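You operate a simulated robot arm through the tools that you are given. There is no shell and no other tool. Be economical: measure what you need, move in short steps, check, and stop when the job is done.

You are at the controls of a simulated robot arm. One attempt, no reset.

## Task
Open the feeder cupboard door, take the 36 marker pen from the top of the beige drawer chest and put it on the upper shelf in the feeder cupboard, then shut the door. Then put the black weight on the grid board. Then take the glue pot from the left end of the lift table and leave it on the top of the beige drawer chest. Keep to this order.

It is judged by the outcome, as a careful person would: the job done as asked, and still so three seconds after it is handed in. It fails if anything else is knocked over, pushed out of place, dropped, spilled or broken.

## Robot
A 7-joint arm with a two-finger parallel gripper on a trunk, on a base that drives. Base frame: it is fixed to the floor where the robot stands at the start and does not move with it; the origin is under the middle of the robot, x ahead of it, y to its left, z up. Units: cm, rad, N and s.
With the tool pointing down near the work surface it reaches from about 10 to 76 cm from the robot's upright axis, wherever it stands. Its first joint turns from -2.897 to 2.897 rad. Places, roughly: black weight [50, 225, 100]; feeder cupboard door [70, 0, 90]; grid board (30x26x1 cm) [-50, 640, 80]; marker pen [50, 250, 100]; top of the beige drawer chest [40, 280, 90]; upper shelf in the feeder cupboard (20x22 cm) [76, -16, 88]. Payload 3.43 kg.
Tool frame: the origin (TCP) lies between the finger pads and is the grasp point; the fingertips stand 3.4 cm ahead of it; z points along the fingers, y is the line along which they close. The gripper opens to 12.8 cm. The fingers are 2.4 cm wide and 1.2 cm thick; the gripper's body (4.8 by 13 cm) begins 9.6 cm behind the TCP.
Orientation is that of the tool frame in the base frame, as a unit quaternion [x, y, z, w]. With the fingers straight down and closing along the base's y, the tool's x points along the base's -x, its y along +y and its z along -z.

## Interface
- The arm moves only by the tool apply_moves. Its argument "moves" is a list of rows, each a list of 6 numbers: the shift along the tool's x, y, z in cm, then the turn, a rotation vector about the tool's x, y, z in rad. In form: [[dx, dy, dz, ax, ay, az], ...]. A call has 1 to 12 rows; each row shifts and turns the commanded pose from where the row before left it, along the tool's axes as they then stand. "claw" is the opening, from 0 (shut) to 1 (fully open), set as the call begins (left out, the last holds). Rows are played at 5 a second. More than 5 cm and 0.15 rad between two rows, or a gripper value outside its range, and nothing of the call is played. Where a pose cannot be reached the arm comes as near as it can. A force on the tool above 40 N (or 10 N above the force at the start of the call, whichever is more), or a blocked arm, ends the call early, and 0.2 s more pass. Each finger travels about 15.3 cm/s and halts on what it meets, pressing with about 43 N; the grip force reading is that of the motor and also rises with nothing between the fingers. The clock runs only during rows and for 0.2 s after the last one: add rows that do not move to give the fingers time. It gives the time, the measured TCP pose, the force on the tool (base axes), the opening and the grip force at its end, in the units of the frame above (readings bear some noise), with the torque about the TCP (base axes, N m) and any sound that the robot's microphone picked up.
- Cameras (640 x 400 px; columns grow to the right, rows downward): "scene" is now at [17.04, 0.08, 153.92]; the picture's right is [-0.05, -1.00, 0.00], its down [-0.83, 0.04, -0.56] and it looks along [0.56, -0.03, -0.83] (base axes); focal length 260 px, centre (320, 200). "wrist" rides on the gripper at [7.6, -1.1, -16] in the tool frame; the picture's right is [0.15, 0.99, 0.00], its down [-0.88, 0.13, -0.46] and it looks along [-0.45, 0.07, 0.89] (tool axes); focal length 234 px, centre (320, 200). There is no depth. A picture from a camera that has moved, and an enlarged one, comes with that camera's place and axes in the base frame and with its lens. The place of the scene camera against the robot may be out by one fixed shift of up to 1.8 cm in any direction.
- grab_frame(camera): a new picture of that camera. It takes no simulated time.
- steer(legs): drives the robot by 1 to 6 legs, each [ahead, turn to the left] in cm and rad, along the robot's own axes; the way and the turn of a leg run together, so that a leg with both is an arc; at most 150 cm and 3.142 rad a leg. The arm and the cameras ride along, it lands a little off, and it stops where it bumps. It gives what a move gives.
- turn_head(pan, tilt): turns the head with the scene camera to pan (to the left, within 2.304 rad either way) and tilt (down, from -0.506 to 1.204), counted from straight ahead of the robot. It gives what a move gives.
- inspect(camera, box): a new picture of the part [left, top, right, bottom] of that camera's present view, enlarged. It takes no simulated time.
- hand_in(): hands the job in; it is judged then, once.

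Go step by step. Nothing tells you exact positions but the pictures and the camera data: compare them with the known pose of the tool, close in by small moves and look again before you grip or let go. The budget is 165 turns and 112 pictures, counting those below and the enlarged ones. Unless the task says otherwise, let go and move clear before handing in, and close with one line.

The tools are called after ">>>" as a command line: name --pt "numbers of a row" for each row, then --argument value for the rest, lists and objects as JSON in quotes. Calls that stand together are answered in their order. apply_moves: Moves the arm, as the interface text tells. Its arguments: {"type":"object","properties":{"moves":{"type":"array","items":{"type":"array","items":{"type":"number"}}},"claw":{"type":"number"}},"required":["moves"]} The other tools are called the same way: steer (legs) drives the base; turn_head (pan, tilt) turns the head that bears the scene camera; grab_frame (camera) takes a picture; inspect (camera, box) takes an enlarged picture of a part of a camera's view; hand_in () hands the job in.

At the start:

```text
t: 0.0
tool_pos: [57.03, 7.32, 117.85]
orientation: [0.0, 1.0, -0.001, 0.001]
contact_force: [0.3, -0.1, -0.6]
moment: [-0.02, -0.04, -0.02]
finger_gap: 12.79
finger_force: 0.0
robot x, y, heading: [-0.04, -0.02, -0.003]
head pan, tilt: [-0.047, 0.974]
```

scene: 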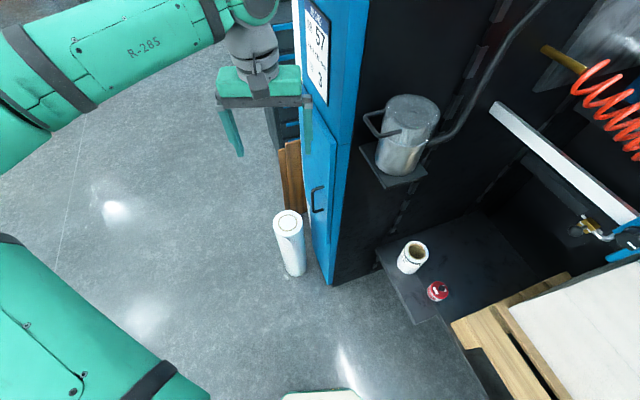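
wrist: 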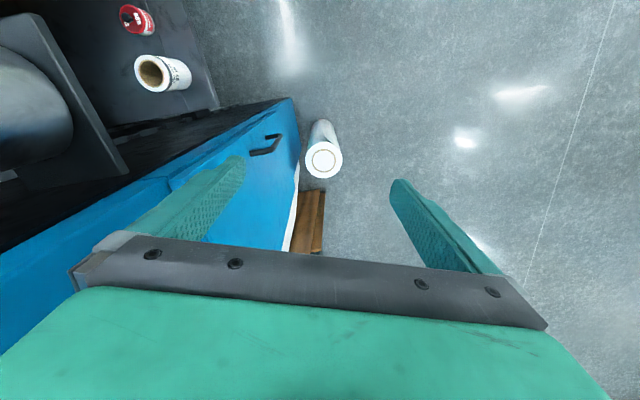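

I see a blue cupboard with a bar handle just right of the gripper, apparently facing the left (+y). I'll lift the head to look at it properly.

>>> turn_head --pan 0.0 --tilt 0.6

>>> grab_frame --camera "scene"

>>> turn_head --pan 1.4 --tilt 0.4

>>> grab_frame --camera "scene"

```text
t: 0.8
tool_pos: [56.99, 7.4, 117.79]
orientation: [0.0, 1.0, 0.0, 0.0]
contact_force: [-0.4, -0.2, -0.1]
moment: [0.01, 0.03, 0.0]
finger_gap: 12.78
finger_force: 0.2
robot x, y, heading: [-0.03, -0.03, -0.001]
head pan, tilt: [0.0, 0.6]
```

```text
109 pictures are left
camera scene: at [18.76, 0.41, 156.93], right [0.0, -1.0, 0.0], down [-0.57, 0.0, -0.82], along [0.82, 0.0, -0.57], focal length 260 px, centre (320, 200)
```

scene: 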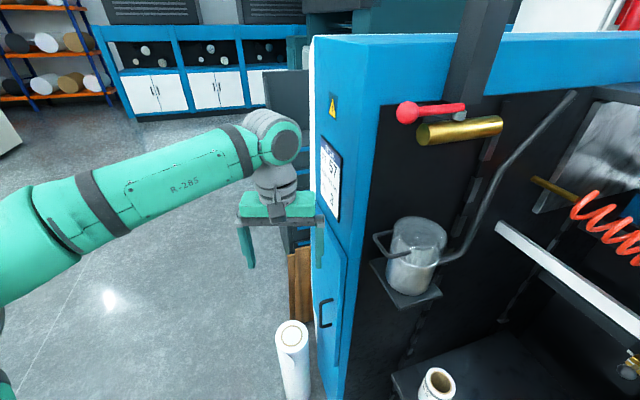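

```text
t: 2.4
tool_pos: [57.05, 7.44, 117.92]
orientation: [0.001, 1.0, 0.0, -0.001]
contact_force: [0.0, 0.2, 0.4]
moment: [0.0, -0.01, 0.01]
finger_gap: 12.78
finger_force: 0.1
robot x, y, heading: [0.04, 0.11, 0.001]
head pan, tilt: [1.4, 0.4]
```

```text
108 pictures are left
camera scene: at [11.5, 9.54, 158.75], right [0.99, -0.17, 0.0], down [-0.07, -0.38, -0.92], along [0.16, 0.91, -0.39], focal length 260 px, centre (320, 200)
```

scene: 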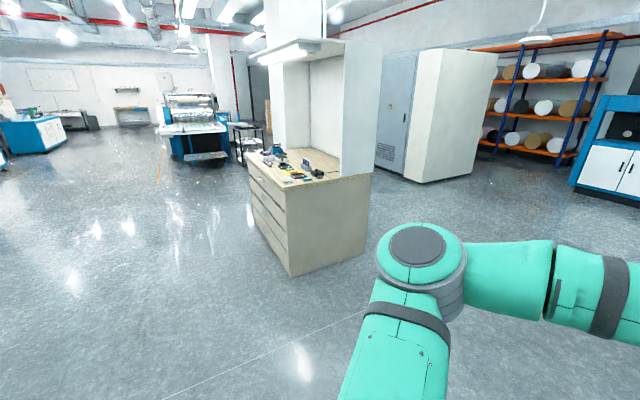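

The chest stands to the left at about y 230–290, and the cupboard door seems to be on the +y face of the blue machine. I'll drive round to face that side.

>>> steer --legs '[[0, 1.571], [85, 0], [0, -1.571], [40, 0]]'

>>> turn_head --pan -0.9 --tilt 0.6

>>> grab_frame --camera "scene"

```text
t: 17.8
tool_pos: [98.54, 89.51, 117.74]
orientation: [0.023, 1.0, 0.0, 0.0]
contact_force: [-0.1, 0.4, -0.8]
moment: [0.02, 0.0, 0.0]
finger_gap: 12.81
finger_force: 0.2
robot x, y, heading: [41.19, 84.88, -0.044]
head pan, tilt: [1.4, 0.4]
```

```text
t: 19.9
tool_pos: [98.45, 89.53, 117.81]
orientation: [0.023, 1.0, 0.0, 0.0]
contact_force: [0.6, -0.9, -0.3]
moment: [0.05, 0.01, 0.01]
finger_gap: 12.82
finger_force: 0.0
robot x, y, heading: [41.02, 84.97, -0.048]
head pan, tilt: [-0.901, 0.6]
```

```text
107 pictures are left
camera scene: at [56.12, 77.61, 156.93], right [-0.81, -0.58, 0.0], down [-0.33, 0.46, -0.83], along [0.48, -0.67, -0.56], focal length 260 px, centre (320, 200)
```

scene: 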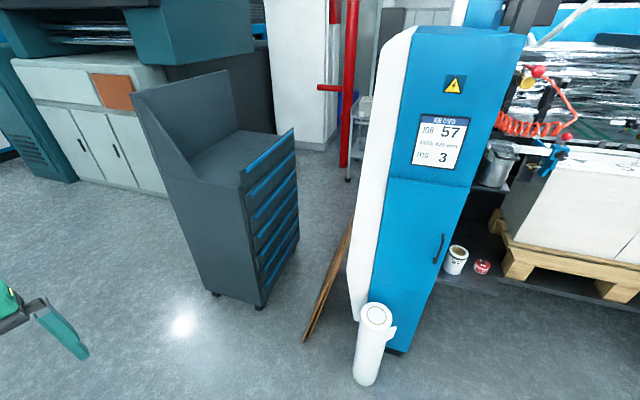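

The door's handle is at about (60, -1, 91), with hinges on the far (high x) side; the door seems slightly turned. A paper roll stands on the floor near (72, 15), so I zoom in to see where the door ends.

>>> inspect --camera "scene" --box '[330, 150, 510, 390]'

>>> steer --legs '[[0, -1.28]]'

>>> turn_head --pan 0.0 --tilt 0.75

>>> grab_frame --camera "scene"

>>> grab_frame --camera "wrist"

```text
1.67 times, centred on (420, 270) of scene
camera zoom: at [56.12, 77.61, 156.93], right [-0.81, -0.58, 0.0], down [-0.33, 0.46, -0.83], along [0.48, -0.67, -0.56], focal length 434 px, centre (153, 83)
```

zoom: 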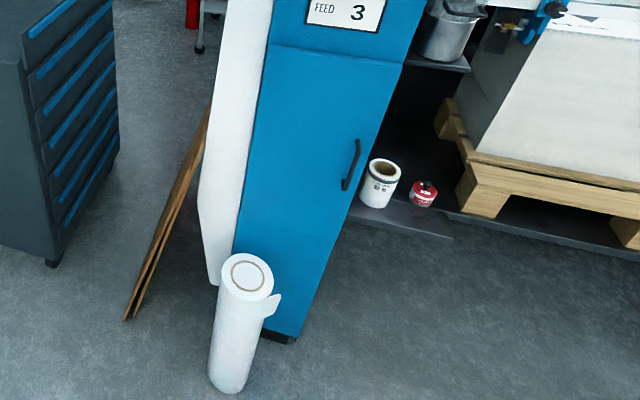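

```text
t: 23.9
tool_pos: [61.97, 31.31, 117.75]
orientation: [0.615, 0.788, 0.0, 0.0]
contact_force: [-0.6, 0.3, 0.3]
moment: [0.0, 0.0, 0.0]
finger_gap: 12.8
finger_force: 0.0
robot x, y, heading: [40.87, 84.87, -1.329]
head pan, tilt: [-0.901, 0.6]
```

```text
t: 25.1
tool_pos: [61.95, 31.18, 117.95]
orientation: [0.615, 0.789, 0.0, 0.0]
contact_force: [0.4, 0.4, -0.2]
moment: [0.01, 0.03, 0.04]
finger_gap: 12.79
finger_force: 0.0
robot x, y, heading: [41.26, 84.77, -1.328]
head pan, tilt: [0.0, 0.75]
```

```text
105 pictures are left
camera scene: at [45.02, 67.04, 155.65], right [-0.97, -0.24, 0.0], down [-0.16, 0.66, -0.73], along [0.18, -0.71, -0.68], focal length 260 px, centre (320, 200)
```

scene: 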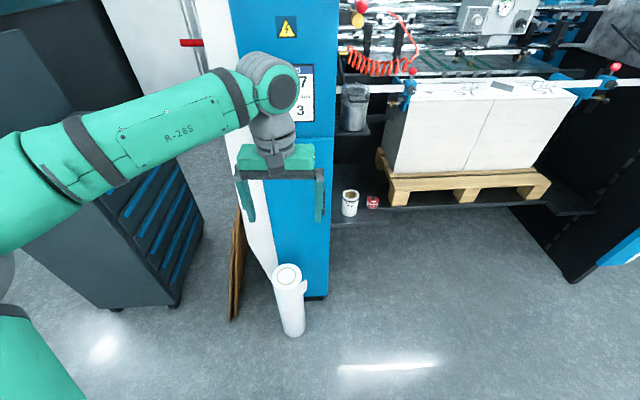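

```text
104 pictures are left
camera wrist: at [59.12, 38.37, 133.79], right [0.92, 0.38, 0.0], down [0.34, -0.82, 0.46], along [0.17, -0.42, -0.89], focal length 234 px, centre (320, 200)
```

wrist: 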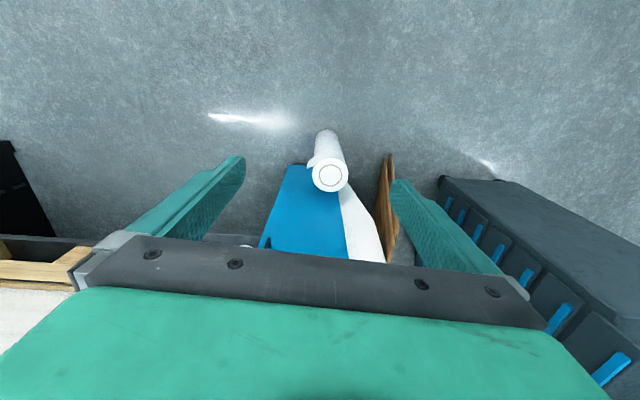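

The robot now faces the door. I'll pitch the tool so the fingers point at the door, horizontally, then look.

>>> apply_moves --pt "0 0 0 0 -0.143 0" --pt "0 0 0 0 -0.143 0" --pt "0 0 0 0 -0.143 0" --pt "0 0 0 0 -0.143 0" --pt "0 0 0 0 -0.143 0" --pt "0 0 0 0 -0.143 0" --pt "0 0 0 0 -0.143 0" --pt "0 0 0 0 -0.143 0" --pt "0 0 0 0 -0.143 0" --pt "0 0 0 0 -0.143 0" --pt "0 0 0 0 -0.143 0" --pt "0 0 0 0 0 0"

>>> grab_frame --camera "scene"

>>> grab_frame --camera "wrist"

```text
t: 27.7
tool_pos: [64.17, 27.59, 118.27]
orientation: [0.434, 0.557, -0.435, 0.559]
contact_force: [0.4, -0.8, -0.4]
moment: [0.01, -0.05, 0.01]
finger_gap: 12.8
finger_force: 0.0
out of reach, approached as far as the arm can: row 8, 9, 10
robot x, y, heading: [40.87, 84.75, -1.327]
head pan, tilt: [0.0, 0.75]
```

```text
103 pictures are left
camera scene: at [45.02, 67.05, 155.65], right [-0.97, -0.24, 0.0], down [-0.16, 0.66, -0.73], along [0.18, -0.71, -0.68], focal length 260 px, centre (320, 200)
```

scene: 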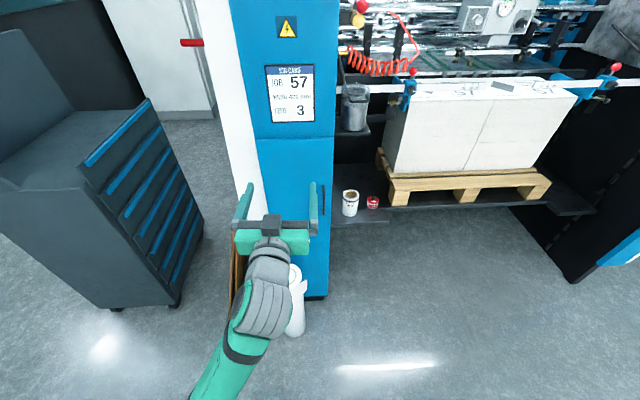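

```text
102 pictures are left
camera wrist: at [59.22, 42.73, 110.57], right [0.96, 0.24, -0.15], down [0.01, 0.48, 0.88], along [0.28, -0.85, 0.45], focal length 234 px, centre (320, 200)
```

wrist: 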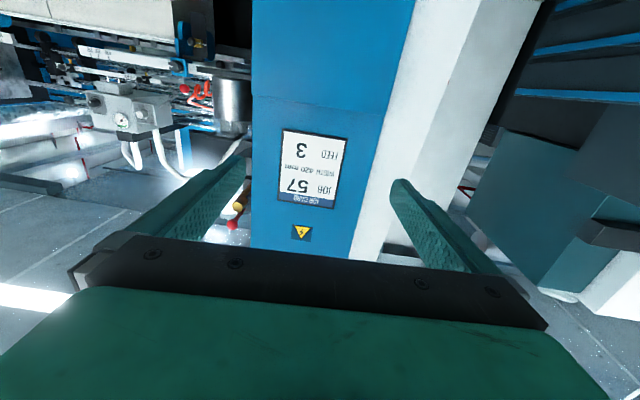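

The tool is now level and the handle is visible right of the fingers. I zoom in on the handle and the door.

>>> inspect --camera "scene" --box '[230, 120, 350, 240]'

```text
3.33 times, centred on (290, 180) of scene
camera zoom: at [45.02, 67.05, 155.65], right [-0.97, -0.24, 0.0], down [-0.16, 0.66, -0.73], along [0.18, -0.71, -0.68], focal length 868 px, centre (420, 267)
```

zoom: 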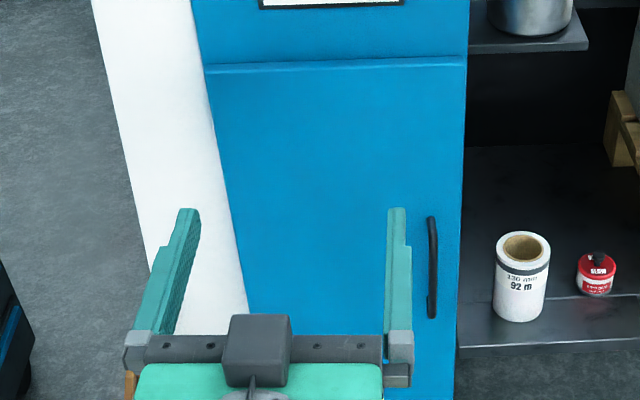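

The handle is a vertical bar near the right door edge. I lower the tool to its height, shift right and pull back a little, then drive closer.

>>> apply_moves --pt "4.5 -1.7 -1.5 0 0 0" --pt "4.5 -1.7 -1.5 0 0 0" --pt "4.5 -1.7 -1.5 0 0 0" --pt "4.5 -1.7 -1.5 0 0 0" --pt "4.5 -1.7 -1 0 0 0" --pt "4.5 -1.7 0 0 0 0" --pt "0 0 0 0 0 0"

>>> steer --legs '[[15, 0]]'

>>> grab_frame --camera "scene"

>>> grab_frame --camera "wrist"

```text
refused: row 1 steps farther than a row can; nothing moved
```

```text
t: 29.1
tool_pos: [67.75, 12.91, 118.26]
orientation: [0.435, 0.556, -0.436, 0.558]
contact_force: [-0.7, -0.2, -0.1]
moment: [-0.03, 0.0, 0.05]
finger_gap: 12.79
finger_force: 0.1
robot x, y, heading: [44.55, 70.3, -1.329]
head pan, tilt: [0.0, 0.75]
```

```text
100 pictures are left
camera scene: at [48.65, 52.47, 155.65], right [-0.97, -0.24, 0.0], down [-0.16, 0.66, -0.73], along [0.18, -0.71, -0.68], focal length 260 px, centre (320, 200)
```

scene: 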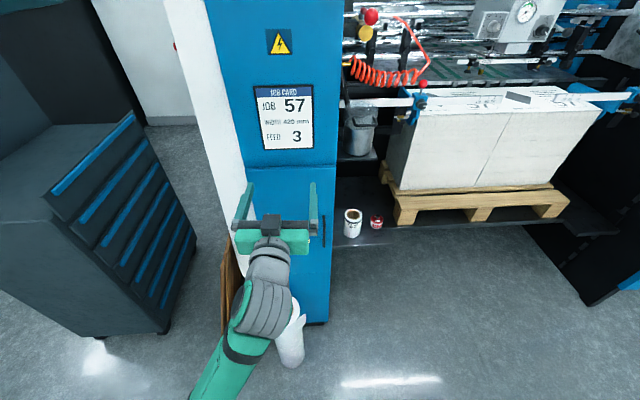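

```text
99 pictures are left
camera wrist: at [62.83, 28.17, 110.59], right [0.96, 0.24, -0.15], down [0.02, 0.48, 0.88], along [0.28, -0.85, 0.45], focal length 234 px, centre (320, 200)
```

wrist: 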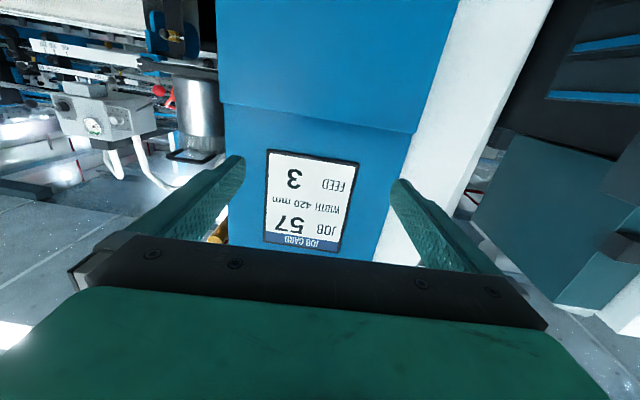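

Triangulating gives the handle at about (61.5, 0, 91.5). I lower the tool 26.5 cm and shift right 9 cm, staying short of the door.

>>> apply_moves --pt "4 -1.3 -1 0 0 0" --pt "4 -1.3 -1 0 0 0" --pt "4 -1.3 -1 0 0 0" --pt "4 -1.3 0 0 0 0" --pt "4 -1.3 0 0 0 0" --pt "4 -1.3 0 0 0 0" --pt "2.5 -1.3 0 0 0 0" --pt "0 0 0 0 0 0"

>>> grab_frame --camera "scene"

>>> grab_frame --camera "wrist"

```text
t: 30.9
tool_pos: [58.43, 13.6, 91.74]
orientation: [0.434, 0.558, -0.435, 0.558]
contact_force: [-0.2, 0.3, -0.3]
moment: [-0.03, 0.01, 0.01]
finger_gap: 12.8
finger_force: 0.0
robot x, y, heading: [44.85, 70.0, -1.325]
head pan, tilt: [0.0, 0.75]
```

```text
98 pictures are left
camera scene: at [48.64, 52.48, 155.65], right [-0.97, -0.24, 0.0], down [-0.16, 0.66, -0.73], along [0.18, -0.71, -0.68], focal length 260 px, centre (320, 200)
```

scene: 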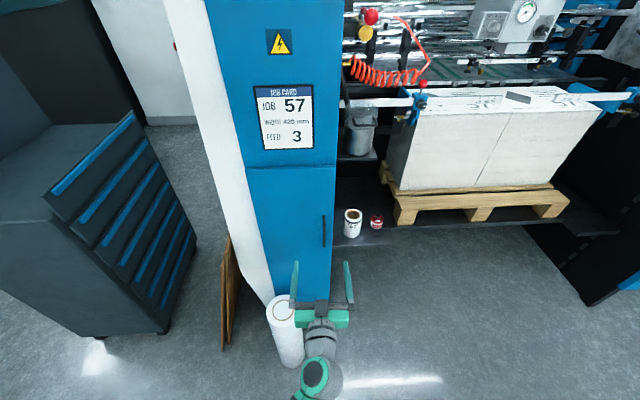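

```text
97 pictures are left
camera wrist: at [53.5, 28.82, 84.15], right [0.96, 0.24, -0.15], down [0.02, 0.48, 0.88], along [0.28, -0.85, 0.45], focal length 234 px, centre (320, 200)
```

wrist: 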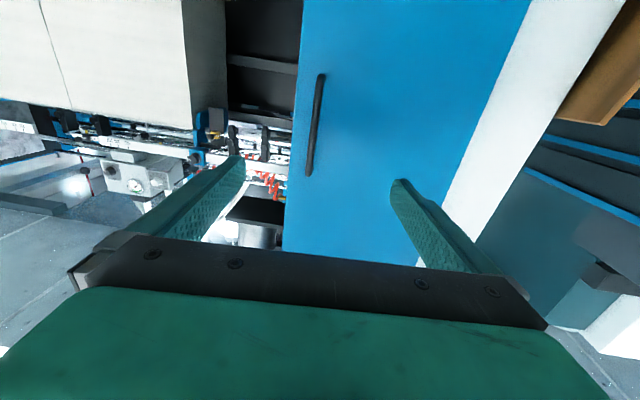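

The handle is visible to both cameras, at about (60.9, 0, 89.6), 12 cm tall. Before pulling I check how low the door reaches, because of the paper roll.

>>> inspect --camera "scene" --box '[230, 150, 370, 340]'

>>> inspect --camera "wrist" --box '[200, 0, 560, 225]'

```text
2.11 times, centred on (300, 245) of scene
camera zoom: at [48.64, 52.48, 155.65], right [-0.97, -0.24, 0.0], down [-0.16, 0.66, -0.73], along [0.18, -0.71, -0.68], focal length 548 px, centre (362, 105)
```

zoom: 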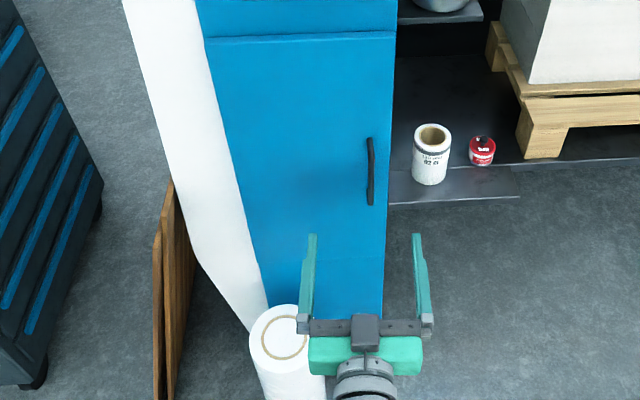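

```text
1.78 times, centred on (380, 112) of wrist
camera zoom: at [53.5, 28.82, 84.15], right [0.96, 0.24, -0.15], down [0.02, 0.48, 0.88], along [0.28, -0.85, 0.45], focal length 416 px, centre (213, 356)
```

zoom: 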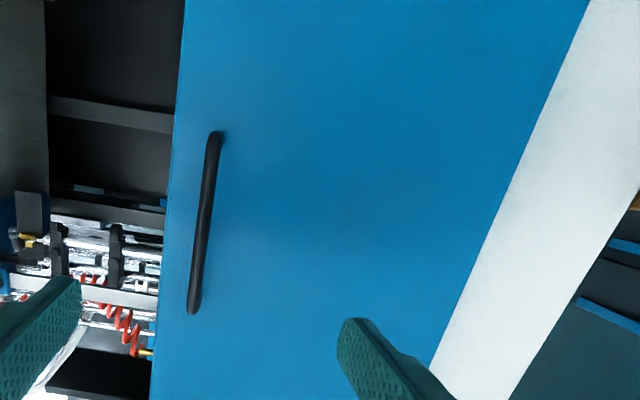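

A faint seam marks the door's bottom edge at about z 60–63, just above the roll (about 57.5), so I'll open cautiously. Now I advance 8 cm toward the handle and re-measure.

>>> apply_moves --pt "0.7 -0.3 2.7 0 0 0" --pt "0.7 -0.3 2.7 0 0 0" --pt "0.7 -0.3 2.6 0 0 0" --pt "0 0 0 0 0 0" --claw 0.5

>>> grab_frame --camera "wrist"

>>> inspect --camera "scene" --box '[270, 200, 370, 300]'

```text
t: 31.9
tool_pos: [59.3, 5.63, 89.59]
orientation: [0.435, 0.557, -0.435, 0.557]
contact_force: [-0.2, -0.7, -0.2]
moment: [-0.02, 0.01, 0.0]
finger_gap: 6.39
finger_force: 0.0
robot x, y, heading: [44.46, 69.86, -1.327]
head pan, tilt: [0.0, 0.75]
```

```text
94 pictures are left
camera wrist: at [54.42, 20.9, 81.94], right [0.96, 0.24, -0.15], down [0.02, 0.48, 0.88], along [0.28, -0.85, 0.45], focal length 234 px, centre (320, 200)
```

wrist: 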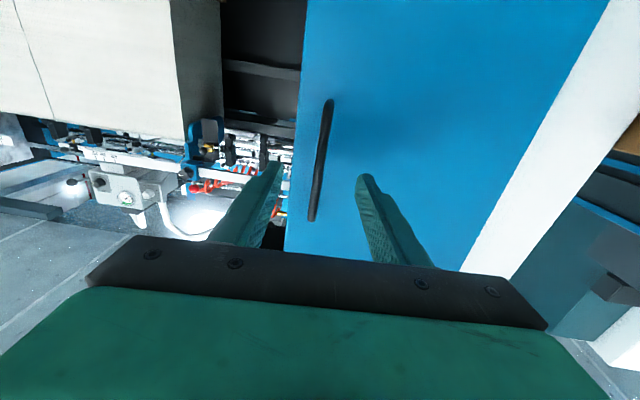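

```text
4.00 times, centred on (320, 250) of scene
camera zoom: at [48.64, 52.48, 155.65], right [-0.97, -0.24, 0.0], down [-0.16, 0.66, -0.73], along [0.18, -0.71, -0.68], focal length 1042 px, centre (320, 0)
```

zoom: 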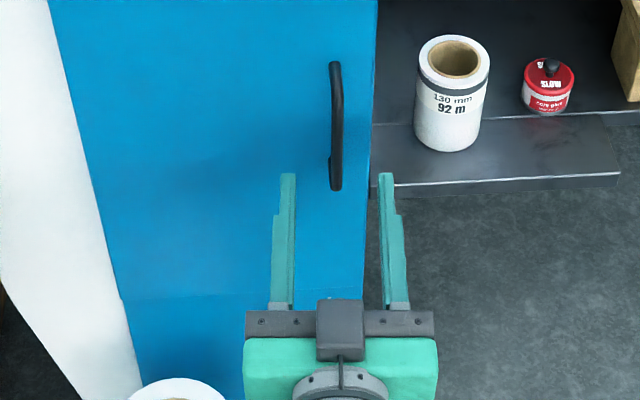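

The handle lies centred between the fingers, about 7 cm ahead. I advance 5 cm and check.

>>> apply_moves --pt "0 0 2.0 0 0 0" --pt "0 0 2.0 0 0 0" --pt "0 0 1.2 0 0 0" --pt "0 0 0 0 0 0"

>>> inspect --camera "scene" --box '[270, 200, 370, 300]'

>>> inspect --camera "wrist" --box '[220, 80, 460, 280]'

```text
t: 32.9
tool_pos: [60.46, 0.57, 89.6]
orientation: [0.434, 0.557, -0.435, 0.558]
contact_force: [-0.1, 0.0, 0.0]
moment: [0.01, -0.05, -0.01]
finger_gap: 6.38
finger_force: 0.0
robot x, y, heading: [44.96, 70.39, -1.327]
head pan, tilt: [0.0, 0.75]
```

```text
4.00 times, centred on (320, 250) of scene
camera zoom: at [48.64, 52.47, 155.65], right [-0.97, -0.24, 0.0], down [-0.16, 0.66, -0.73], along [0.18, -0.71, -0.68], focal length 1042 px, centre (320, 0)
```

zoom: 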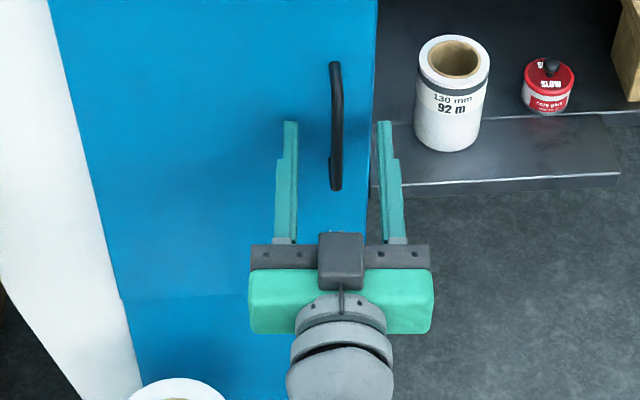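

```text
2.00 times, centred on (340, 180) of wrist
camera zoom: at [55.58, 15.78, 82.05], right [0.96, 0.24, -0.15], down [0.02, 0.48, 0.88], along [0.28, -0.85, 0.45], focal length 468 px, centre (280, 240)
```

zoom: 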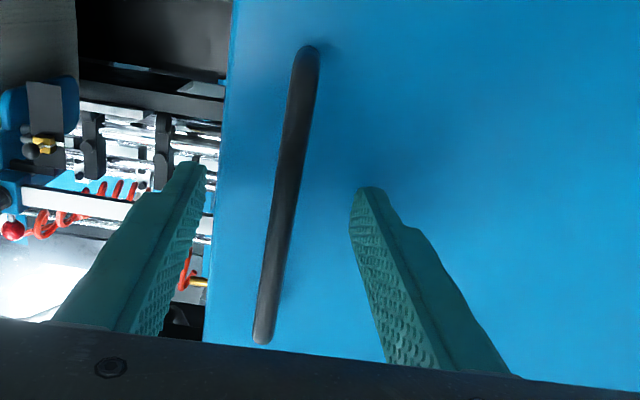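

The fingertips are level with the bar. I go 1.8 cm further and close.

>>> apply_moves --pt "0 0 1.0 0 0 0" --pt "0 0 0.8 0 0 0" --pt "0 0 0 0 0 0"

>>> apply_moves --pt "0 0 0 0 0 0" --pt "0 0 0 0 0 0" --pt "0 0 0 0 0 0" --claw 0.0

>>> inspect --camera "scene" --box '[270, 200, 370, 300]'

```text
t: 33.3
tool_pos: [60.56, -0.08, 89.7]
orientation: [0.434, 0.558, -0.435, 0.558]
contact_force: [-5.2, 27.1, -0.4]
moment: [0.02, -0.03, 1.31]
finger_gap: 6.49
finger_force: 0.8
robot x, y, heading: [44.29, 70.47, -1.324]
head pan, tilt: [0.0, 0.75]
stopped in row 2: the force on the tool passed its limit at 65 N (the readings are from after the stop); the commanded pose is now the measured one
```

```text
t: 33.6
tool_pos: [60.71, 0.02, 89.61]
orientation: [0.435, 0.557, -0.436, 0.558]
contact_force: [16.9, 3.2, 12.7]
moment: [-1.88, 0.16, 4.95]
finger_gap: 0.83
finger_force: 26.6
robot x, y, heading: [44.58, 70.48, -1.325]
head pan, tilt: [0.0, 0.75]
stopped in row 1: the force on the tool passed its limit at 49 N (the readings are from after the stop); the commanded pose is now the measured one
```

```text
4.00 times, centred on (320, 250) of scene
camera zoom: at [48.64, 52.63, 155.65], right [-0.97, -0.24, 0.0], down [-0.17, 0.66, -0.73], along [0.18, -0.71, -0.68], focal length 1042 px, centre (320, 0)
```

zoom: 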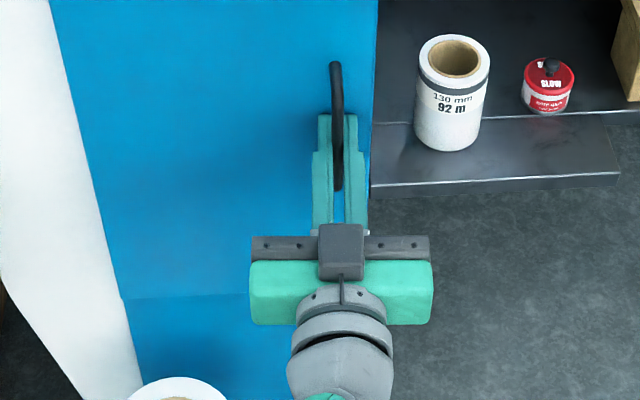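

The bar is gripped (gap 0.83), and the door plane passes through about (61.4, -3.4). With the hinge near (82, 2), I pull along an arc in small rows.

>>> apply_moves --pt "0 0.446 -2.109 0.1 0 0" --pt "0 0.446 -2.109 0.1 0 0" --pt "0 0.446 -2.109 0.1 0 0"

```text
t: 34.4
tool_pos: [60.99, 6.22, 89.77]
orientation: [-0.51, -0.489, 0.511, -0.489]
contact_force: [-1.9, 0.8, 2.0]
moment: [0.22, -0.12, 0.02]
finger_gap: 0.97
finger_force: 43.8
robot x, y, heading: [44.69, 70.49, -1.33]
head pan, tilt: [0.0, 0.75]
stopped in row 3: the force on the tool passed its limit at 42 N (the readings are from after the stop); the commanded pose is now the measured one
```

>>> inspect --camera "scene" --box '[230, 150, 370, 340]'

```text
2.11 times, centred on (300, 245) of scene
camera zoom: at [48.63, 52.54, 155.65], right [-0.97, -0.24, 0.0], down [-0.16, 0.66, -0.73], along [0.18, -0.71, -0.68], focal length 548 px, centre (362, 105)
```

zoom: 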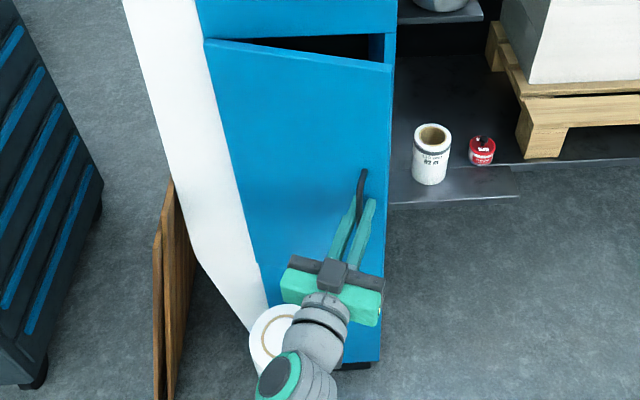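

The door is swinging open freely. I go on with smaller steps.

>>> apply_moves --pt "0 0.242 -1.27 0.06 0 0" --pt "0 0.242 -1.27 0.06 0 0" --pt "0 0.242 -1.27 0.06 0 0" --pt "0 0.242 -1.27 0.06 0 0" --pt "0 0.242 -1.27 0.06 0 0"

>>> inspect --camera "scene" --box '[230, 150, 370, 340]'

```text
t: 35.6
tool_pos: [63.16, 12.22, 89.63]
orientation: [-0.577, -0.407, 0.579, -0.407]
contact_force: [-10.5, 6.0, 3.0]
moment: [0.74, -0.22, 0.02]
finger_gap: 0.98
finger_force: 43.9
robot x, y, heading: [44.68, 70.17, -1.32]
head pan, tilt: [0.0, 0.75]
```

```text
2.11 times, centred on (300, 245) of scene
camera zoom: at [48.59, 52.56, 155.65], right [-0.97, -0.24, 0.0], down [-0.16, 0.66, -0.73], along [0.18, -0.71, -0.68], focal length 548 px, centre (362, 105)
```

zoom: 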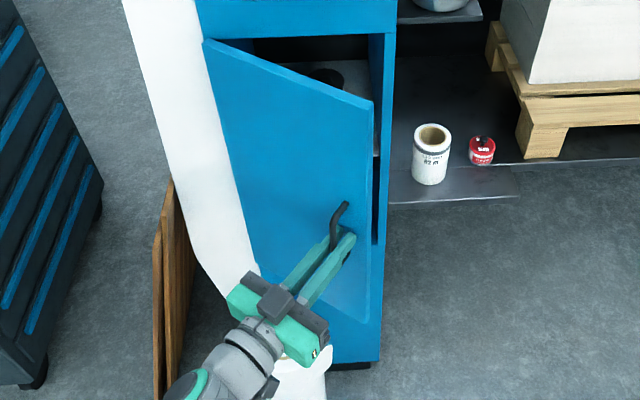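

The door's lower edge works out at about z 64, clear of the roll. I keep pulling.

>>> apply_moves --pt "0 0.242 -1.27 0.06 0 0" --pt "0 0.242 -1.27 0.06 0 0" --pt "0 0.242 -1.27 0.06 0 0" --pt "0 0.242 -1.27 0.06 0 0" --pt "0 0.242 -1.27 0.06 0 0" --pt "0 0.242 -1.27 0.06 0 0"

>>> grab_frame --camera "scene"

```text
t: 37.0
tool_pos: [68.01, 18.3, 89.73]
orientation: [-0.641, -0.296, 0.643, -0.297]
contact_force: [-16.2, 19.6, 12.8]
moment: [0.33, -0.25, -0.07]
finger_gap: 0.98
finger_force: 43.6
robot x, y, heading: [44.46, 70.53, -1.326]
head pan, tilt: [0.0, 0.75]
```

```text
87 pictures are left
camera scene: at [48.56, 52.63, 155.66], right [-0.97, -0.24, 0.0], down [-0.16, 0.66, -0.73], along [0.18, -0.71, -0.68], focal length 260 px, centre (320, 200)
```

scene: 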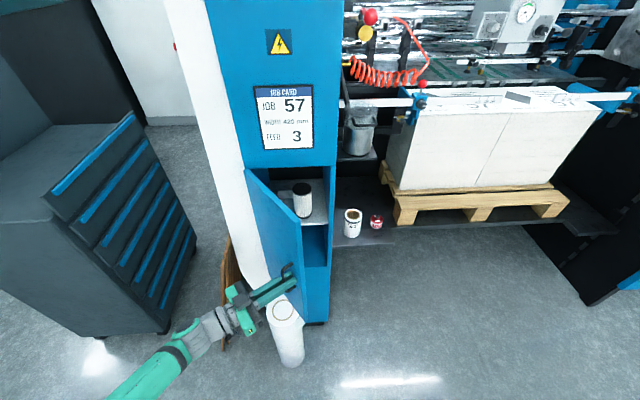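

The measured arc confirms the hinge at (82, 2), with the door about 54° open; a dark-capped bottle stands on the upper shelf. I continue to about 85°.

>>> apply_moves --pt "0 0.242 -1.27 0.06 0 0" --pt "0 0.242 -1.27 0.06 0 0" --pt "0 0.242 -1.27 0.06 0 0" --pt "0 0.242 -1.27 0.06 0 0" --pt "0 0.242 -1.27 0.06 0 0" --pt "0 0.242 -1.27 0.06 0 0" --pt "0 0.242 -1.27 0.06 0 0" --pt "0 0.242 -1.27 0.06 0 0"

>>> grab_frame --camera "scene"

```text
t: 38.0
tool_pos: [71.83, 21.0, 89.63]
orientation: [-0.668, -0.224, 0.672, -0.226]
contact_force: [-2.5, 4.3, 6.3]
moment: [0.46, -0.57, -0.07]
finger_gap: 0.96
finger_force: 42.9
robot x, y, heading: [44.76, 70.38, -1.329]
head pan, tilt: [0.0, 0.75]
stopped in row 4: the force on the tool passed its limit at 42 N (the readings are from after the stop); the commanded pose is now the measured one
```

```text
86 pictures are left
camera scene: at [48.61, 52.57, 155.65], right [-0.97, -0.24, 0.0], down [-0.16, 0.66, -0.73], along [0.18, -0.71, -0.68], focal length 260 px, centre (320, 200)
```

scene: 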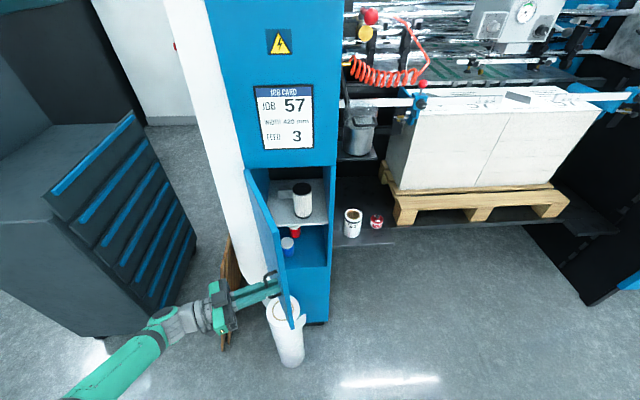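

The door is about 67° open and the shelf contents show (a bottle near the right, something behind it). I pull the last part of the arc.

>>> apply_moves --pt "0 0.242 -1.27 0.06 0 0" --pt "0 0.242 -1.27 0.06 0 0" --pt "0 0.242 -1.27 0.06 0 0" --pt "0 0.242 -1.27 0.06 0 0"

>>> apply_moves --pt "0 0.242 -1.27 0.06 0 0" --pt "0 0.242 -1.27 0.06 0 0" --pt "0 0.242 -1.27 0.06 0 0" --pt "0 0.242 -1.27 0.06 0 0"

>>> grab_frame --camera "scene"

```text
t: 39.0
tool_pos: [76.93, 22.9, 89.69]
orientation: [-0.692, -0.143, 0.693, -0.144]
contact_force: [-4.0, 14.5, 3.5]
moment: [-0.15, 0.71, -0.06]
finger_gap: 1.0
finger_force: 43.2
robot x, y, heading: [45.15, 70.33, -1.326]
head pan, tilt: [0.0, 0.75]
```

```text
t: 40.0
tool_pos: [81.86, 23.52, 89.7]
orientation: [-0.703, -0.058, 0.706, -0.061]
contact_force: [0.0, 21.4, 11.1]
moment: [0.38, -0.22, -0.04]
finger_gap: 0.99
finger_force: 43.5
robot x, y, heading: [44.37, 70.86, -1.326]
head pan, tilt: [0.0, 0.75]
```

```text
85 pictures are left
camera scene: at [48.62, 52.62, 155.66], right [-0.97, -0.24, 0.0], down [-0.16, 0.66, -0.73], along [0.18, -0.71, -0.68], focal length 260 px, centre (320, 200)
```

scene: 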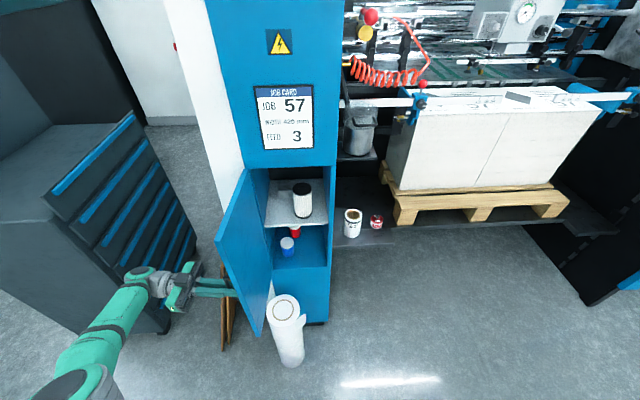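

The door is about 95° open. I release the bar, back the fingers off, and then reverse the base a bit.

>>> apply_moves --pt "0 0 0 0 0 0" --pt "0 0 0 0 0 0" --pt "0 0 -2 0 0 0" --pt "0 0 -3 0 0 0" --pt "0 0 -3 0 0 0" --pt "0 0 -2 0 0 0" --claw 0.4

>>> grab_frame --camera "scene"

>>> inspect --camera "scene" --box '[230, 150, 350, 290]'

```text
t: 41.4
tool_pos: [83.94, 23.87, 89.48]
orientation: [-0.704, -0.059, 0.705, -0.06]
contact_force: [0.3, 1.2, 0.3]
moment: [0.03, 0.02, 0.01]
finger_gap: 5.11
finger_force: 0.1
out of reach, approached as far as the arm can: row 4, 5, 6
robot x, y, heading: [44.72, 70.3, -1.326]
head pan, tilt: [0.0, 0.75]
```

```text
84 pictures are left
camera scene: at [48.64, 52.53, 155.65], right [-0.97, -0.24, 0.0], down [-0.16, 0.66, -0.73], along [0.18, -0.71, -0.68], focal length 260 px, centre (320, 200)
```

scene: 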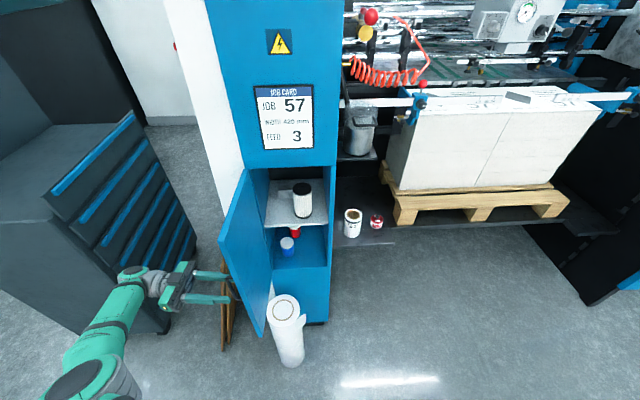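

```text
2.86 times, centred on (290, 220) of scene
camera zoom: at [48.64, 52.53, 155.65], right [-0.97, -0.24, 0.0], down [-0.16, 0.66, -0.73], along [0.18, -0.71, -0.68], focal length 744 px, centre (406, 143)
```

zoom: 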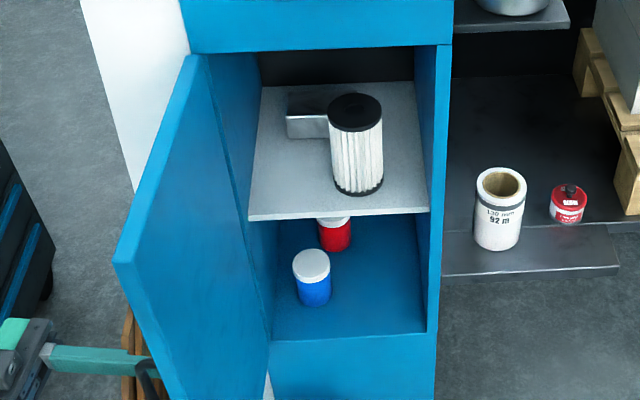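

The fingertips are only just off the bar, so I lift the tool straight up past the top of the handle (bar ends about z 95.5), which is safe with the fingers open either side.

>>> apply_moves --pt "-3 0 0 0 0 0" --pt "-3 0 0 0 0 0" --pt "-3 0 0 0 0 0" --pt "-3 0 0 0 0 0" --pt "0 0 0 0 0 0"

>>> steer --legs '[[-25, 0]]'

>>> grab_frame --camera "scene"

```text
t: 42.6
tool_pos: [83.86, 23.91, 101.47]
orientation: [-0.703, -0.06, 0.706, -0.062]
contact_force: [-0.3, -0.3, -0.2]
moment: [-0.02, -0.01, -0.01]
finger_gap: 5.13
finger_force: 0.0
robot x, y, heading: [44.72, 70.49, -1.327]
head pan, tilt: [0.0, 0.75]
```

```text
t: 44.4
tool_pos: [77.67, 47.97, 101.38]
orientation: [-0.703, -0.057, 0.706, -0.058]
contact_force: [-0.7, 0.0, 0.4]
moment: [0.02, 0.01, 0.01]
finger_gap: 5.12
finger_force: 0.1
robot x, y, heading: [38.75, 94.63, -1.336]
head pan, tilt: [0.0, 0.75]
```

```text
82 pictures are left
camera scene: at [42.59, 76.68, 155.65], right [-0.97, -0.24, 0.0], down [-0.16, 0.66, -0.73], along [0.17, -0.71, -0.68], focal length 260 px, centre (320, 200)
```

scene: 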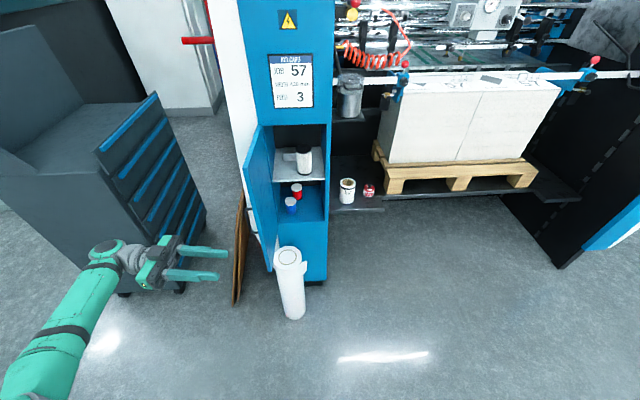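

Clear of the door. I swing the tool back to straight ahead and pitch it 45° down, ready for the pen.

>>> apply_moves --pt "-1 0.17 2.44 -0.149 0 0" --pt "-1 -0.2 2.44 -0.149 0 0" --pt "-1 -0.56 2.38 -0.149 0 0" --pt "-1 -0.91 2.27 -0.149 0 0" --pt "-1 -1.24 2.11 -0.149 0 0" --pt "-1 -1.52 1.92 -0.149 0 0" --pt "-1 -1.79 1.67 -0.149 0 0" --pt "-1 -2.02 1.38 -0.149 0 0" --pt "-1 -2.2 1.07 -0.149 0 0" --pt "-1 -2.34 0.72 -0.149 0 0" --pt "-1 -2.42 0.37 -0.149 0 0"

>>> apply_moves --pt "0 0 0 0 0.131 0" --pt "0 0 0 0 0.131 0" --pt "0 0 0 0 0.131 0" --pt "0 0 0 0 0.131 0" --pt "0 0 0 0 0.131 0" --pt "0 0 0 0 0.131 0"

>>> turn_head --pan 2.2 --tilt 0.5

>>> grab_frame --camera "scene"

```text
t: 46.8
tool_pos: [53.73, 37.18, 109.89]
orientation: [0.437, 0.555, -0.44, 0.555]
contact_force: [0.4, -0.9, 0.2]
moment: [0.01, 0.01, -0.05]
finger_gap: 5.1
finger_force: 0.0
out of reach, approached as far as the arm can: row 9, 10, 11
robot x, y, heading: [39.07, 94.3, -1.335]
head pan, tilt: [0.0, 0.75]
```

```text
t: 48.2
tool_pos: [54.05, 35.83, 109.42]
orientation: [0.574, 0.725, -0.238, 0.298]
contact_force: [-0.6, -0.1, 0.6]
moment: [0.01, 0.0, -0.02]
finger_gap: 5.14
finger_force: 0.0
out of reach, approached as far as the arm can: row 1, 2
robot x, y, heading: [39.23, 94.6, -1.332]
head pan, tilt: [0.0, 0.75]
```

```text
t: 50.3
tool_pos: [54.23, 35.74, 109.39]
orientation: [0.573, 0.725, -0.239, 0.299]
contact_force: [0.5, 0.4, 0.7]
moment: [0.01, 0.0, -0.01]
finger_gap: 5.13
finger_force: 0.1
robot x, y, heading: [38.62, 94.25, -1.334]
head pan, tilt: [2.201, 0.499]
```

```text
81 pictures are left
camera scene: at [46.52, 91.67, 157.84], right [0.76, -0.65, 0.0], down [-0.31, -0.37, -0.88], along [0.57, 0.67, -0.48], focal length 260 px, centre (320, 200)
```

scene: 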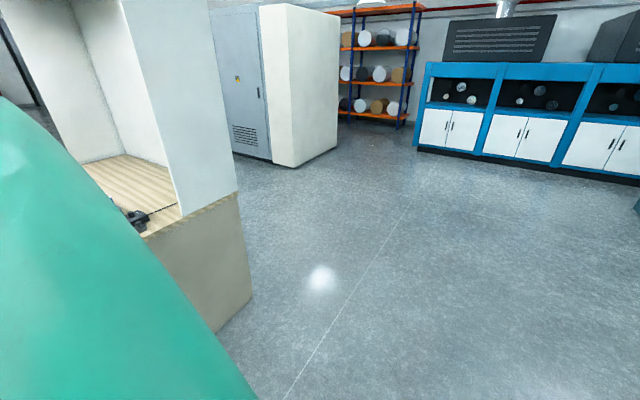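

I need a good view of the chest top, whose drawer front seems to face −x. I drive to about (0, 150) and look.

>>> steer --legs '[[0, -2.75], [70, 0], [0, -1.0]]'

>>> turn_head --pan 0.0 --tilt 0.5

>>> grab_frame --camera "scene"

```text
t: 64.4
tool_pos: [18.1, 208.54, 109.3]
orientation: [-0.521, 0.763, 0.214, 0.317]
contact_force: [-0.7, -0.2, -0.1]
moment: [-0.02, 0.01, -0.02]
finger_gap: 5.11
finger_force: 0.0
robot x, y, heading: [-2.67, 151.48, 1.204]
head pan, tilt: [2.201, 0.499]
```

```text
t: 66.4
tool_pos: [18.15, 208.38, 109.33]
orientation: [-0.521, 0.763, 0.214, 0.317]
contact_force: [0.3, -0.6, -1.0]
moment: [-0.01, -0.01, 0.03]
finger_gap: 5.08
finger_force: 0.0
robot x, y, heading: [-2.68, 151.48, 1.201]
head pan, tilt: [0.0, 0.499]
```

```text
80 pictures are left
camera scene: at [3.88, 170.01, 157.84], right [0.93, -0.36, 0.0], down [-0.17, -0.45, -0.88], along [0.32, 0.82, -0.48], focal length 260 px, centre (320, 200)
```

scene: 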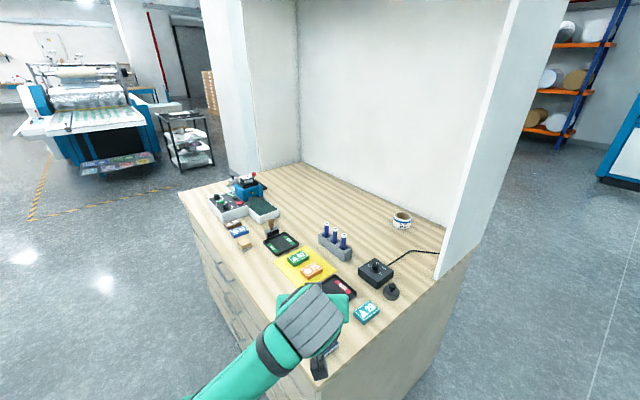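

I see the chest top with many items: a marker stand, boxes, a joystick and so on. I zoom to find the "36" marker and the black weight.

>>> inspect --camera "scene" --box '[190, 160, 440, 316]'

>>> inspect --camera "scene" --box '[300, 200, 440, 340]'

>>> grab_frame --camera "wrist"

```text
2.56 times, centred on (315, 238) of scene
camera zoom: at [3.88, 170.01, 157.84], right [0.93, -0.36, 0.0], down [-0.17, -0.45, -0.88], along [0.32, 0.82, -0.48], focal length 667 px, centre (333, 103)
```

zoom: 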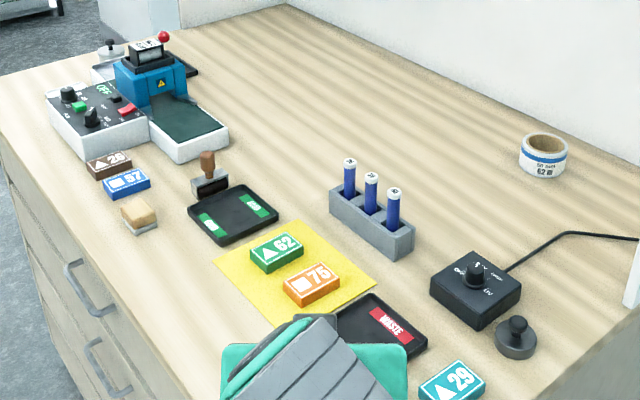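

```text
2.86 times, centred on (370, 270) of scene
camera zoom: at [3.88, 170.01, 157.84], right [0.93, -0.36, 0.0], down [-0.17, -0.45, -0.88], along [0.32, 0.82, -0.48], focal length 744 px, centre (177, 0)
```

zoom: 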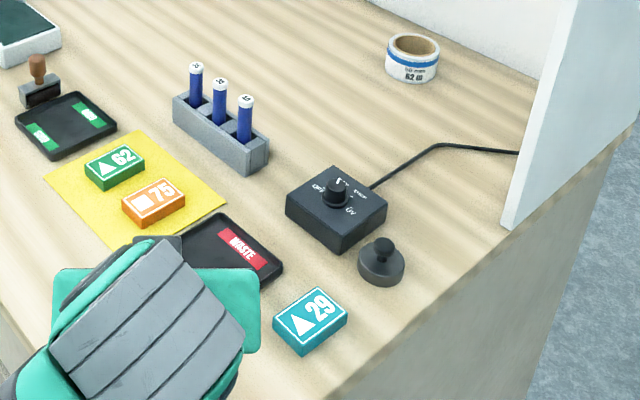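

```text
77 pictures are left
camera wrist: at [13.09, 192.55, 115.35], right [-0.96, 0.27, -0.11], down [-0.01, 0.33, 0.94], along [0.29, 0.91, -0.31], focal length 234 px, centre (320, 200)
```

wrist: 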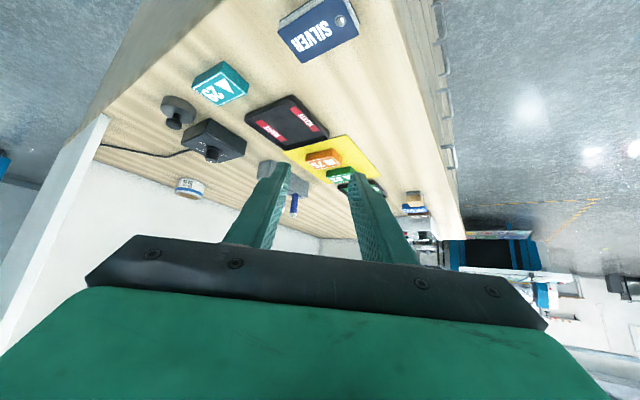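

The markers stand upright in a grey holder with numbers on their caps; the black knobbed puck looks like the weight. I zoom in on the caps.

>>> inspect --camera "scene" --box '[315, 218, 355, 243]'

```text
16.00 times, centred on (335, 230) of scene
camera zoom: at [3.88, 170.01, 157.84], right [0.93, -0.36, 0.0], down [-0.17, -0.45, -0.88], along [0.32, 0.82, -0.48], focal length 4168 px, centre (80, -288)
```

zoom: 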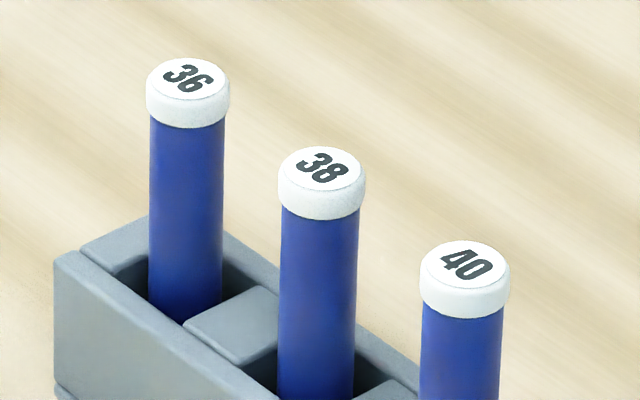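

The 36 marker is the left one in the holder. I check the base's footprint by looking straight down before driving closer.

>>> turn_head --pan 0.0 --tilt 1.2

>>> grab_frame --camera "scene"

```text
t: 67.5
tool_pos: [18.19, 208.52, 109.45]
orientation: [-0.521, 0.763, 0.214, 0.317]
contact_force: [0.7, 0.9, -0.9]
moment: [0.01, -0.01, 0.01]
finger_gap: 5.13
finger_force: 0.1
robot x, y, heading: [-2.79, 151.75, 1.203]
head pan, tilt: [0.0, 1.201]
```

```text
75 pictures are left
camera scene: at [2.62, 166.75, 152.48], right [0.93, -0.36, 0.0], down [-0.34, -0.87, -0.36], along [0.13, 0.34, -0.93], focal length 260 px, centre (320, 200)
```

scene: 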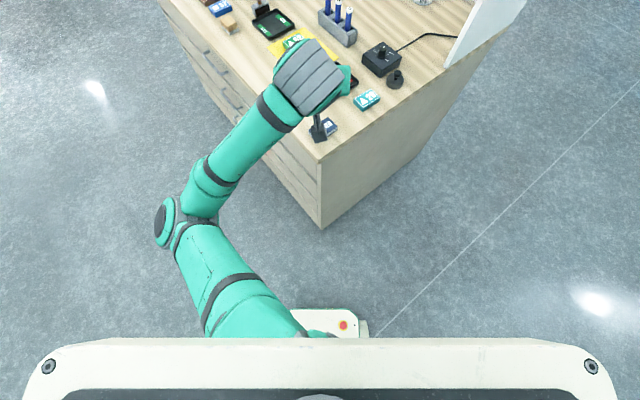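

The base is small (front only about 13 cm ahead of the axis), so I can stand close to the drawer front. First I raise and retract the arm with the tool pointing down, then drive to the chest's front side.

>>> apply_moves --pt "-0.56 0 -3.96 0 0 0" --pt "-0.56 0 -3.96 0 0 0" --pt "-0.56 0 -3.96 0 0 0" --pt "-0.56 0 -3.96 0 0 0" --pt "-0.56 0 -3.96 0 0 0" --pt "0 0 0 0 0.131 0" --pt "0 0 0 0 0.131 0" --pt "0 0 0 0 0.131 0" --pt "0 0 0 0 0.131 0" --pt "0 0 0 0 0.131 0" --pt "0 0 0 0 0.131 0"

>>> steer --legs '[[0, 0.65], [77, 0], [0, -1.49]]'

>>> turn_head --pan 0.0 --tilt 0.8

>>> grab_frame --camera "scene"

```text
t: 69.9
tool_pos: [13.68, 197.11, 125.39]
orientation: [-0.562, 0.827, -0.003, 0.0]
contact_force: [0.3, 0.0, 0.1]
moment: [0.02, -0.03, -0.04]
finger_gap: 5.12
finger_force: 0.1
robot x, y, heading: [-2.7, 151.43, 1.199]
head pan, tilt: [0.0, 1.201]
```

```text
t: 80.2
tool_pos: [20.8, 245.46, 125.38]
orientation: [-0.179, 0.984, -0.002, -0.001]
contact_force: [-0.8, 0.5, 0.9]
moment: [0.02, 0.0, -0.02]
finger_gap: 5.16
finger_force: 0.1
robot x, y, heading: [-24.16, 226.89, 0.365]
head pan, tilt: [0.0, 1.201]
```

```text
t: 81.1
tool_pos: [20.86, 245.37, 125.38]
orientation: [-0.179, 0.984, -0.002, -0.001]
contact_force: [-0.5, 0.0, -0.5]
moment: [-0.01, -0.02, 0.0]
finger_gap: 5.12
finger_force: 0.1
robot x, y, heading: [-23.83, 226.6, 0.362]
head pan, tilt: [0.0, 0.799]
```

```text
74 pictures are left
camera scene: at [-7.42, 233.62, 155.24], right [0.36, -0.93, 0.0], down [-0.67, -0.26, -0.7], along [0.65, 0.25, -0.72], focal length 260 px, centre (320, 200)
```

scene: 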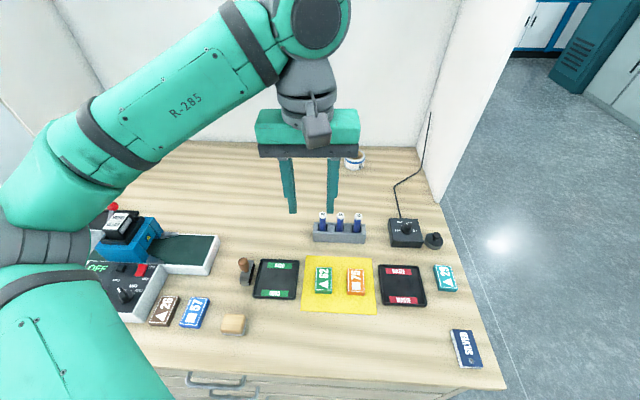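

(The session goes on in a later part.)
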